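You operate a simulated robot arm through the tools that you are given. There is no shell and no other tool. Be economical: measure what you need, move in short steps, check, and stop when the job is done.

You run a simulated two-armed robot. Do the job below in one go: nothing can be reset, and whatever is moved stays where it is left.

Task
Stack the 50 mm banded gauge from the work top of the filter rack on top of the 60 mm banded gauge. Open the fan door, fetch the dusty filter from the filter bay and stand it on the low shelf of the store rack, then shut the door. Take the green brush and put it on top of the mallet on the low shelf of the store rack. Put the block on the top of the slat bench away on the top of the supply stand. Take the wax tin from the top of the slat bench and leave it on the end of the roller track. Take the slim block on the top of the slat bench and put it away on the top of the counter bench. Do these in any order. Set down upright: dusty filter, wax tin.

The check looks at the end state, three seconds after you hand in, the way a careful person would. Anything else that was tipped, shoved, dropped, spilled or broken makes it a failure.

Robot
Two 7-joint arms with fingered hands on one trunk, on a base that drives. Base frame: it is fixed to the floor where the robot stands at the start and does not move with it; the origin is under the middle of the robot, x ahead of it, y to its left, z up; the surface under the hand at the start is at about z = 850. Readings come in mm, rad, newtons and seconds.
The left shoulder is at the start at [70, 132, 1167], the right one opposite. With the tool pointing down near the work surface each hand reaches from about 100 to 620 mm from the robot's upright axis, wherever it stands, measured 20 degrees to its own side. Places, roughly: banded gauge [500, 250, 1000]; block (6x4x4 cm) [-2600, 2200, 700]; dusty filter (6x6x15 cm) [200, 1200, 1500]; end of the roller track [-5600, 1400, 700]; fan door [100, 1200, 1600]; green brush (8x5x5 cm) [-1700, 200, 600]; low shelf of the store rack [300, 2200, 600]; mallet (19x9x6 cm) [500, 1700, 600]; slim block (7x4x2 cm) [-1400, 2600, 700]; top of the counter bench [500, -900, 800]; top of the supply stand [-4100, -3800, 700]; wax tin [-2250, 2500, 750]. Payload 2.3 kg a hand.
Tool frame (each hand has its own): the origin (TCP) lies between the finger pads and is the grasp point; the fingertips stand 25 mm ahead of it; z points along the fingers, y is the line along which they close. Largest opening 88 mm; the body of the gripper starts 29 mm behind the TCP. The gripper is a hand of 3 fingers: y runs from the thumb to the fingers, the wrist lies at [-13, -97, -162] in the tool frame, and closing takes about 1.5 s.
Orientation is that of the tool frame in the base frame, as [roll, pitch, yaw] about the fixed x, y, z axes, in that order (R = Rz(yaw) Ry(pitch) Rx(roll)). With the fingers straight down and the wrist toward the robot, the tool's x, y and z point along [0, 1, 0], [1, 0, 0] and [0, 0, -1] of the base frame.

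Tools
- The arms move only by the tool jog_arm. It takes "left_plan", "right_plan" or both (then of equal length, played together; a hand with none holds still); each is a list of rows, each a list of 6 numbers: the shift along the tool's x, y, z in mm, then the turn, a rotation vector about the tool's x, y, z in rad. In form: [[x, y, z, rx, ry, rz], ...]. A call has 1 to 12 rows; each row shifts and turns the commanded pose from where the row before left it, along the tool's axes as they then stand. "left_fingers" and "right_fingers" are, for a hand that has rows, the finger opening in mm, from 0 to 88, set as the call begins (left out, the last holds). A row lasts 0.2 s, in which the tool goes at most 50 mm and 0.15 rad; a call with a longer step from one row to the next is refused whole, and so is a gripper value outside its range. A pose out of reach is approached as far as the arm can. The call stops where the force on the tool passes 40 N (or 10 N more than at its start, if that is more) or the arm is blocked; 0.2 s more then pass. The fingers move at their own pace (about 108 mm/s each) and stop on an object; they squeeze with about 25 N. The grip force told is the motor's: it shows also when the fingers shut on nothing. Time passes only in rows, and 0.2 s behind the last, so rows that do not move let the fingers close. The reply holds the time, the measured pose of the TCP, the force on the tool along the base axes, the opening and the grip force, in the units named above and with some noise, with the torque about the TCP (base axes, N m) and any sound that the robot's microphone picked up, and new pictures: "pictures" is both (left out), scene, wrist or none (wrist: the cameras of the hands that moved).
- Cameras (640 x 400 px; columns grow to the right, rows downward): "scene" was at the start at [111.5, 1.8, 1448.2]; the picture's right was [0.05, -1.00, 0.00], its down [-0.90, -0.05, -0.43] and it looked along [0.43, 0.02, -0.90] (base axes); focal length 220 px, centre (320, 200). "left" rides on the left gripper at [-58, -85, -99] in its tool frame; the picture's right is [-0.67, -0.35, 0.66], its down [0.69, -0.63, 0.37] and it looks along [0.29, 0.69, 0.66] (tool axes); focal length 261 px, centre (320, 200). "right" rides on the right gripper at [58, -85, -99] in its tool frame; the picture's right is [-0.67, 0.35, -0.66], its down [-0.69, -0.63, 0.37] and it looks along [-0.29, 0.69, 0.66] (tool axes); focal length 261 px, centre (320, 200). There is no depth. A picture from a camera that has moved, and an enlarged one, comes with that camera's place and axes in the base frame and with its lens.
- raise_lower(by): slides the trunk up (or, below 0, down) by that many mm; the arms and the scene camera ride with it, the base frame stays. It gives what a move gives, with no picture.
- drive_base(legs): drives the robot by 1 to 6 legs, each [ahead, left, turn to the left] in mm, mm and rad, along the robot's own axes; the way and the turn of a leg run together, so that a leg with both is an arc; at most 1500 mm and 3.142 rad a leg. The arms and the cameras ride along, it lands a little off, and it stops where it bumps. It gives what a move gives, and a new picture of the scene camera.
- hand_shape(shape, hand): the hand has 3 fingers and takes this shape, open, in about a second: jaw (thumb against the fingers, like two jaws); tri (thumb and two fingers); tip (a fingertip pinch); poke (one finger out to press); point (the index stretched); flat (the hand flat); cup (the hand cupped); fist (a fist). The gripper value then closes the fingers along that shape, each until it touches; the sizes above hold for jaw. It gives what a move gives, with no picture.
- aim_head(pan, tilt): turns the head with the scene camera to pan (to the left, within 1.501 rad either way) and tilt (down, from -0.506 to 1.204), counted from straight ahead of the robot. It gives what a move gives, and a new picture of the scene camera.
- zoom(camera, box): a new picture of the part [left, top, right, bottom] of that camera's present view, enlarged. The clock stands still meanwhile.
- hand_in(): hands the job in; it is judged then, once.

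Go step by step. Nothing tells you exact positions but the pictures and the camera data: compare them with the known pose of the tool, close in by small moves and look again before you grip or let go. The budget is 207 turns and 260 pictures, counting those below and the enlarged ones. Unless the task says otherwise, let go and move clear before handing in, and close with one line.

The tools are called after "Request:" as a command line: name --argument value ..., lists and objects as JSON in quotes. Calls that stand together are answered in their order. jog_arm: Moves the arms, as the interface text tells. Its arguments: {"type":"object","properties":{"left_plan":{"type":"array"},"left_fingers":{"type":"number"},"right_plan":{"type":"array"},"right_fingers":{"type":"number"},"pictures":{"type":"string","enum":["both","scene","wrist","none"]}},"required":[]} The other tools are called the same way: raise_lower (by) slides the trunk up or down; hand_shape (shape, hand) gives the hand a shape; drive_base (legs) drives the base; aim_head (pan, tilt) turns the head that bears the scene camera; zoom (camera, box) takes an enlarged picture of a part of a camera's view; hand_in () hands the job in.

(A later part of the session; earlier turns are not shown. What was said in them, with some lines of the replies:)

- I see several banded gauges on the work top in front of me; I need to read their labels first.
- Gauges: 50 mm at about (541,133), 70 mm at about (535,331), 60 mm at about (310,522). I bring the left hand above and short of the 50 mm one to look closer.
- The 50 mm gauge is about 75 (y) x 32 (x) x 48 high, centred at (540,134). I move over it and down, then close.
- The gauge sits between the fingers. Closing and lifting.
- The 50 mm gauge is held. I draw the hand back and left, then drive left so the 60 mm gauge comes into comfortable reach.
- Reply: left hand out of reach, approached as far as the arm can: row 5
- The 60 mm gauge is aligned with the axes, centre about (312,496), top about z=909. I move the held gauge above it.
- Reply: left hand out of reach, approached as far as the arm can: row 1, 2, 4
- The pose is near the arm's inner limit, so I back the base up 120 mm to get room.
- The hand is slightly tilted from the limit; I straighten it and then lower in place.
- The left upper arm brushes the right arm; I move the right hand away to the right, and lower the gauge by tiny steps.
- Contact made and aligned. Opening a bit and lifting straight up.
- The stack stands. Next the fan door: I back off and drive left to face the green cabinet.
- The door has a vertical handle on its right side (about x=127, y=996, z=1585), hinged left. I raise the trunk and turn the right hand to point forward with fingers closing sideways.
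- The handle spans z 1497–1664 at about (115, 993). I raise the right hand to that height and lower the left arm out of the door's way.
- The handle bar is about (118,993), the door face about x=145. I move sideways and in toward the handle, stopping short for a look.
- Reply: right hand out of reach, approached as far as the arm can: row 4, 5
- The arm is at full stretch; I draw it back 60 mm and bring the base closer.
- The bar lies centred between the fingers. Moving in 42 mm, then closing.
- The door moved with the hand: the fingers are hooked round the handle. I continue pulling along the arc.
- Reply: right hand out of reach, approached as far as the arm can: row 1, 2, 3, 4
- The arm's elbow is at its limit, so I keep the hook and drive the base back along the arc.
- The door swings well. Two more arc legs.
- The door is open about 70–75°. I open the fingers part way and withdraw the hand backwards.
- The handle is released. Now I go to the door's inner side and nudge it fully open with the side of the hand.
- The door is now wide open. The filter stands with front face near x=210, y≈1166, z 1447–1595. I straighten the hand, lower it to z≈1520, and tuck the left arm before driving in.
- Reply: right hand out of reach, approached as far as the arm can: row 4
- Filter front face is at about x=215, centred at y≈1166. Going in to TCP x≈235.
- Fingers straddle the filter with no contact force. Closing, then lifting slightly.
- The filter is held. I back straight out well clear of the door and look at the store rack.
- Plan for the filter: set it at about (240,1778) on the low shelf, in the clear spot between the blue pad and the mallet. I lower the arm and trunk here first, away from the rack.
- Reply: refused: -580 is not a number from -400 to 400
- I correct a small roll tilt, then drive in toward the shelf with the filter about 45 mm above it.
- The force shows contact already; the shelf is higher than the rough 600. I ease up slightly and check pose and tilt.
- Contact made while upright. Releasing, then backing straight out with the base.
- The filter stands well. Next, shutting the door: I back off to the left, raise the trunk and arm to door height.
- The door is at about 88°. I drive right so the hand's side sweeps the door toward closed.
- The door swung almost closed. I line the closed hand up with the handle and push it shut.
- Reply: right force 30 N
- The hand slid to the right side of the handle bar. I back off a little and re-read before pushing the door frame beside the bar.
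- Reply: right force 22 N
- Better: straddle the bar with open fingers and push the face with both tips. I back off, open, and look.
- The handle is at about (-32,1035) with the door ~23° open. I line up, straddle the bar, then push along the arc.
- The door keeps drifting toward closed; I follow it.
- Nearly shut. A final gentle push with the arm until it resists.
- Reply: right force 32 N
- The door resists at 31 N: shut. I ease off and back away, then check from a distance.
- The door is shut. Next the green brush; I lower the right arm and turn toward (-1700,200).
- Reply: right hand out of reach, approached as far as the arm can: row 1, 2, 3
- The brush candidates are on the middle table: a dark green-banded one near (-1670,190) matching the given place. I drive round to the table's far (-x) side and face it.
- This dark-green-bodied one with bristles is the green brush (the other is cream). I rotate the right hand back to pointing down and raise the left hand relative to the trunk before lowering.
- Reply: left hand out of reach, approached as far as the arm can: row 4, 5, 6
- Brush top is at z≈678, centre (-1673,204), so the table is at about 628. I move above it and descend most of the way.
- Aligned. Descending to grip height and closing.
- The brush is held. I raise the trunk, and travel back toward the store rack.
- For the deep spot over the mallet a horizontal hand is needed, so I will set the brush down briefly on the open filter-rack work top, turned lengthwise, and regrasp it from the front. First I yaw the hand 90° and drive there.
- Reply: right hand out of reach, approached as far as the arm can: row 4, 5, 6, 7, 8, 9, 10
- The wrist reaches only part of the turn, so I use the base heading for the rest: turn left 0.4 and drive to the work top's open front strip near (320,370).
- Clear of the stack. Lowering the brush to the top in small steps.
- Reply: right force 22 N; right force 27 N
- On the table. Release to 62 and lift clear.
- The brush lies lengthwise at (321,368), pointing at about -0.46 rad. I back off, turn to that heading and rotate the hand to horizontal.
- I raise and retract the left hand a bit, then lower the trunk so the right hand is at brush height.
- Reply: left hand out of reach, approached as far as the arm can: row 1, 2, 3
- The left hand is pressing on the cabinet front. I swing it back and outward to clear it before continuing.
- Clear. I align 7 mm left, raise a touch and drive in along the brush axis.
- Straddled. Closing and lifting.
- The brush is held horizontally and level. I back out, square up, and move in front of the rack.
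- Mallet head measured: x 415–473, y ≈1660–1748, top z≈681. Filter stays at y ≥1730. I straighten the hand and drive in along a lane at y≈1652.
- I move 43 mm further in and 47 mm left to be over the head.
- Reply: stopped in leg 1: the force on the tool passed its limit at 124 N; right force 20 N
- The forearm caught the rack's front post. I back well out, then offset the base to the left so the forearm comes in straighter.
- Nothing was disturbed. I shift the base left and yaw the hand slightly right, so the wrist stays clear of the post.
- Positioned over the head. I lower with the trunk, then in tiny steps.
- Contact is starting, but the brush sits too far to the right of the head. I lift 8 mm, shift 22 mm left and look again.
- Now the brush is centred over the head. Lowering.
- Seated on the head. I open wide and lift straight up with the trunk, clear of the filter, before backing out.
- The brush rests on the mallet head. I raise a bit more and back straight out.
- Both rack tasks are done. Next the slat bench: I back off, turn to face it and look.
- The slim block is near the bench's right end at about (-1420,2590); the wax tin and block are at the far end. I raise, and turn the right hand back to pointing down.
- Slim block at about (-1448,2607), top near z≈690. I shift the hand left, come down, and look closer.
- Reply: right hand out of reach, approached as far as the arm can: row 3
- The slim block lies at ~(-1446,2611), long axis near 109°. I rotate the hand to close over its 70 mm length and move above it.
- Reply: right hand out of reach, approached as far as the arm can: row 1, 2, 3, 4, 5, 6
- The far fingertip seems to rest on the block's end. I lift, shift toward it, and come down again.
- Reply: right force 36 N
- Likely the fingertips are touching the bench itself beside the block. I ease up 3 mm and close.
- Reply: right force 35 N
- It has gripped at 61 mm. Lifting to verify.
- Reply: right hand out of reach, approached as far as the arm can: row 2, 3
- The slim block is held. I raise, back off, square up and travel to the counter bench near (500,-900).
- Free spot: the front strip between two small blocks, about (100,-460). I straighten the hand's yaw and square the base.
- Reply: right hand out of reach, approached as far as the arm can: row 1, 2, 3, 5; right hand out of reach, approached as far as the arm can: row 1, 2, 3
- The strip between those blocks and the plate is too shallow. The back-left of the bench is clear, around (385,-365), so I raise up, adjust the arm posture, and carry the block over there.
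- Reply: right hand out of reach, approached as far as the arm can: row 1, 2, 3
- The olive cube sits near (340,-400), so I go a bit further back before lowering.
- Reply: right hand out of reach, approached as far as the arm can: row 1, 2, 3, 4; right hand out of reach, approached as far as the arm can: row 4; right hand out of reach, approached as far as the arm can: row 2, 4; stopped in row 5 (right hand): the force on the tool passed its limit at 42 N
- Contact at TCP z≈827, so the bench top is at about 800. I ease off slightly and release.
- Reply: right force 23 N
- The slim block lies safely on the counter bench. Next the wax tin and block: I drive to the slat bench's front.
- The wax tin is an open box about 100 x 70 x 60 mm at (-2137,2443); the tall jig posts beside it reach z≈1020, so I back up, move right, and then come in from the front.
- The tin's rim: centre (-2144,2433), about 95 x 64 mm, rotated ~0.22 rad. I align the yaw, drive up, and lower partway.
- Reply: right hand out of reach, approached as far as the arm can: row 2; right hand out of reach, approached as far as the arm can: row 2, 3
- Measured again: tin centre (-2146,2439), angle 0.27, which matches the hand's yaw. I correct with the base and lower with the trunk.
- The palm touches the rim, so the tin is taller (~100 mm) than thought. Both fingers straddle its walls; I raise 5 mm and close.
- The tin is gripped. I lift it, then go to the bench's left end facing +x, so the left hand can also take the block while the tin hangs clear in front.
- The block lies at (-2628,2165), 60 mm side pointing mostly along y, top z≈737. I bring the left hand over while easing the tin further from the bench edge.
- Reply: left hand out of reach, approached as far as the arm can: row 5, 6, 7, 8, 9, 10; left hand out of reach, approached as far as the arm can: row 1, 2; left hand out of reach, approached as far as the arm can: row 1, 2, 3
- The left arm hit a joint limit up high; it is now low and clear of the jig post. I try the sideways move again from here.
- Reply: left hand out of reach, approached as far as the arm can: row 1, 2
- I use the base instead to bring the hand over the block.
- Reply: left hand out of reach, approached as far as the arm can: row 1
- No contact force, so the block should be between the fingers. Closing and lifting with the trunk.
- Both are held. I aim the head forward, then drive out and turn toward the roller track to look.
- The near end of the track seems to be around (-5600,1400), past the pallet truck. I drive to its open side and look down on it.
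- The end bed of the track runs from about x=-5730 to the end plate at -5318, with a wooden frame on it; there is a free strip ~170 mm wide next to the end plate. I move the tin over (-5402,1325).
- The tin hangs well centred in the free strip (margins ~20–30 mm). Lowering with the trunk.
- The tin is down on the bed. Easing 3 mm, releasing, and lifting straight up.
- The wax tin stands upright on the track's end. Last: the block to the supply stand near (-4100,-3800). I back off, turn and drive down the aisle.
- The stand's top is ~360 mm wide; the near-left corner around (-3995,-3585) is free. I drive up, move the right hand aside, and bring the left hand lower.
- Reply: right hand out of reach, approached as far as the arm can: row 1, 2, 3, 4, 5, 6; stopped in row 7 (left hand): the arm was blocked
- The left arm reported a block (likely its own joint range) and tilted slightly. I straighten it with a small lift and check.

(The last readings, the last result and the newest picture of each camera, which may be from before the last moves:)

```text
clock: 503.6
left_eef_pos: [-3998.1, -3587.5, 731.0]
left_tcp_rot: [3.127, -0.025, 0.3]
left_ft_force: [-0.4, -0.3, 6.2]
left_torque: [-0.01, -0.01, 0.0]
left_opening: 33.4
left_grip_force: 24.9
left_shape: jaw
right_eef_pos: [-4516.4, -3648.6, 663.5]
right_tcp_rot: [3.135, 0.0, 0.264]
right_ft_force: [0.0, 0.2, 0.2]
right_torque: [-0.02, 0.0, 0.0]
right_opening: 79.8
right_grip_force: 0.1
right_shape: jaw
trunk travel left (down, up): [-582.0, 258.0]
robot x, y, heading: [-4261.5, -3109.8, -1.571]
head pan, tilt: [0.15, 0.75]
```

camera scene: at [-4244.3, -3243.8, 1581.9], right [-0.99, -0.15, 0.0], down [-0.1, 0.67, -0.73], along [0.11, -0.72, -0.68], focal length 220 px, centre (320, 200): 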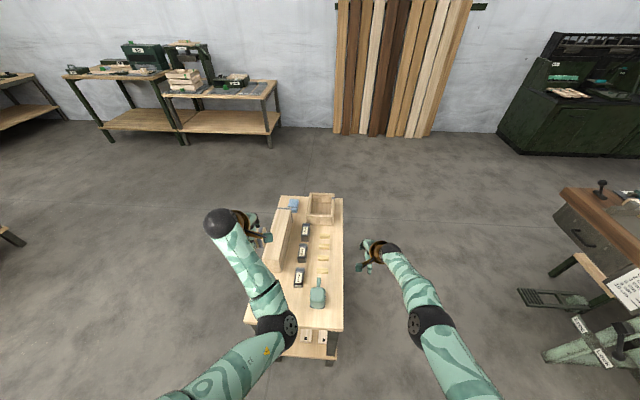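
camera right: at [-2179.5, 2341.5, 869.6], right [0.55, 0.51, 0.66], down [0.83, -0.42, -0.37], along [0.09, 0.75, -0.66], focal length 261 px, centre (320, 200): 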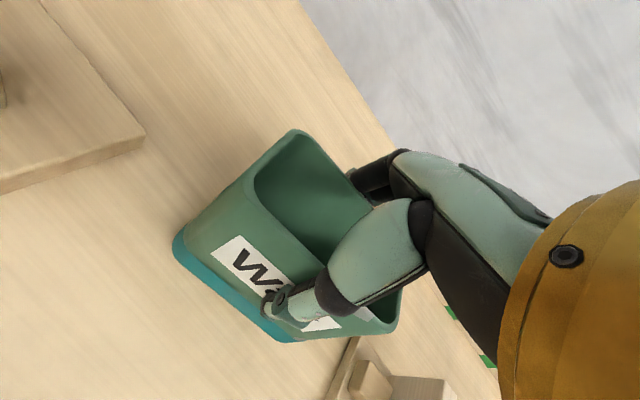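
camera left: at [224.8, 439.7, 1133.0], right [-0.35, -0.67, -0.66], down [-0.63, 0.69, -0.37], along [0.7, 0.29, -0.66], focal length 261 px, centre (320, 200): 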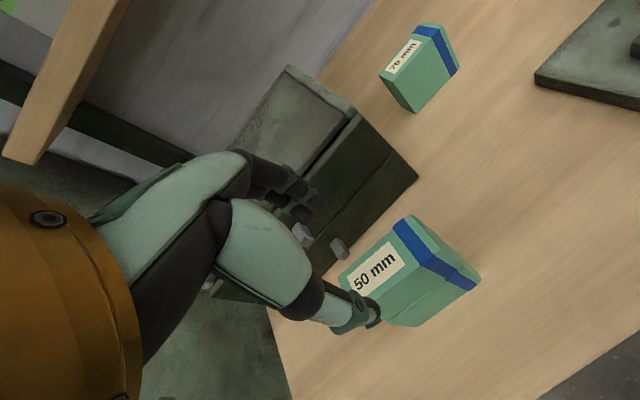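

Contact at z≈731. Releasing, then lifting with the trunk and checking.

Request:
jog_arm --left_plan '[[0, 0, 0, 0, 0, 0], [0, 0, 0, 0, 0, 0], [0, 0, 0, 0, 0, 0], [0, 0, 0, 0, 0, 0]]' --left_fingers 64 --pictures "none"

Request:
raise_lower --by 200

Request:
zoom --camera "left" --box '[0, 0, 640, 400]'

```text
clock: 504.6
left_eef_pos: [-3999.2, -3587.9, 729.4]
left_tcp_rot: [3.13, -0.026, 0.302]
left_ft_force: [0.3, 0.2, -0.6]
left_torque: [0.0, -0.02, 0.03]
left_opening: 63.4
left_grip_force: 0.1
left_shape: jaw
right_eef_pos: [-4516.3, -3650.0, 662.8]
right_tcp_rot: [3.134, 0.001, 0.265]
right_ft_force: [0.4, -0.6, 0.5]
right_torque: [-0.03, -0.02, 0.03]
right_opening: 79.3
right_grip_force: 0.1
right_shape: jaw
trunk travel left (down, up): [-582.0, 258.0]
robot x, y, heading: [-4258.8, -3109.1, -1.572]
head pan, tilt: [0.15, 0.75]
```

```text
clock: 506.8
left_eef_pos: [-3999.5, -3588.4, 929.3]
left_tcp_rot: [3.13, -0.026, 0.3]
left_ft_force: [0.6, 0.4, 1.1]
left_torque: [0.03, -0.01, 0.0]
left_opening: 63.7
left_grip_force: 0.0
left_shape: jaw
right_eef_pos: [-4515.5, -3649.7, 862.4]
right_tcp_rot: [3.135, 0.0, 0.264]
right_ft_force: [-0.1, -1.2, -1.0]
right_torque: [-0.02, 0.02, 0.01]
right_opening: 79.8
right_grip_force: 0.1
right_shape: jaw
trunk travel left (down, up): [-782.0, 58.0]
robot x, y, heading: [-4257.3, -3110.5, -1.573]
head pan, tilt: [0.15, 0.75]
```

```text
1.00 times, centred on (320, 200) of left (not enlarged: the box is as wide or as high as the picture)
camera zoom: at [-4082.6, -3524.3, 1025.6], right [-0.73, 0.13, -0.68], down [0.48, 0.8, -0.36], along [0.5, -0.58, -0.65], focal length 261 px, centre (320, 200)
```

zoom: 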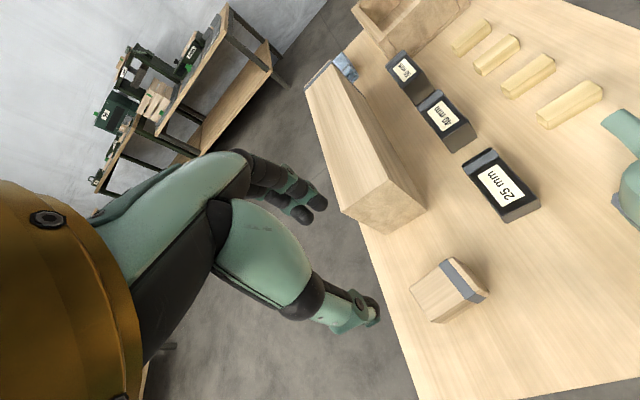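

The block lies flat on the supply stand, clear of its neighbours. I back away and hand in.

Request:
drive_base --legs '[[-300, 0, 0]]'

Request:
hand_in

```text
clock: 508.8
left_eef_pos: [-3999.1, -3287.2, 928.5]
left_tcp_rot: [3.132, -0.024, 0.295]
left_ft_force: [0.3, -0.6, 0.0]
left_torque: [0.01, 0.03, -0.01]
left_opening: 63.3
left_grip_force: 0.1
left_shape: jaw
right_eef_pos: [-4517.1, -3346.6, 861.7]
right_tcp_rot: [3.136, -0.001, 0.258]
right_ft_force: [-0.5, 0.0, 0.5]
right_torque: [0.02, -0.01, 0.03]
right_opening: 79.7
right_grip_force: 0.0
right_shape: jaw
trunk travel left (down, up): [-782.0, 58.0]
robot x, y, heading: [-4255.1, -2807.9, -1.577]
head pan, tilt: [0.15, 0.75]
camera scene: at [-4244.3, -2943.5, 1532.7], right [-0.99, -0.15, 0.0], down [-0.1, 0.68, -0.73], along [0.11, -0.72, -0.68], focal length 220 px, centre (320, 200)
```

scene: 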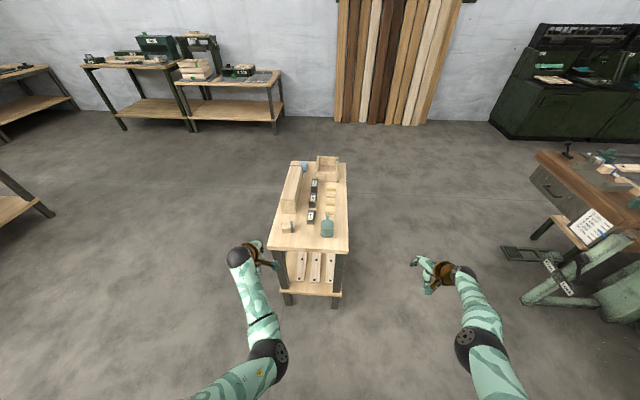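

```text
The job is handed in.
```

I did all six parts and handed the job in: gauges stacked, dusty filter on the low shelf with the fan door shut, brush on the mallet, block on the supply stand, wax tin upright on the end of the roller track, and slim block on the counter bench; on the way my right arm hit the store rack's front post once, at about 124 N, and my left hand pressed lightly on the fan cabinet, but nothing looked moved in the pictures afterwards.
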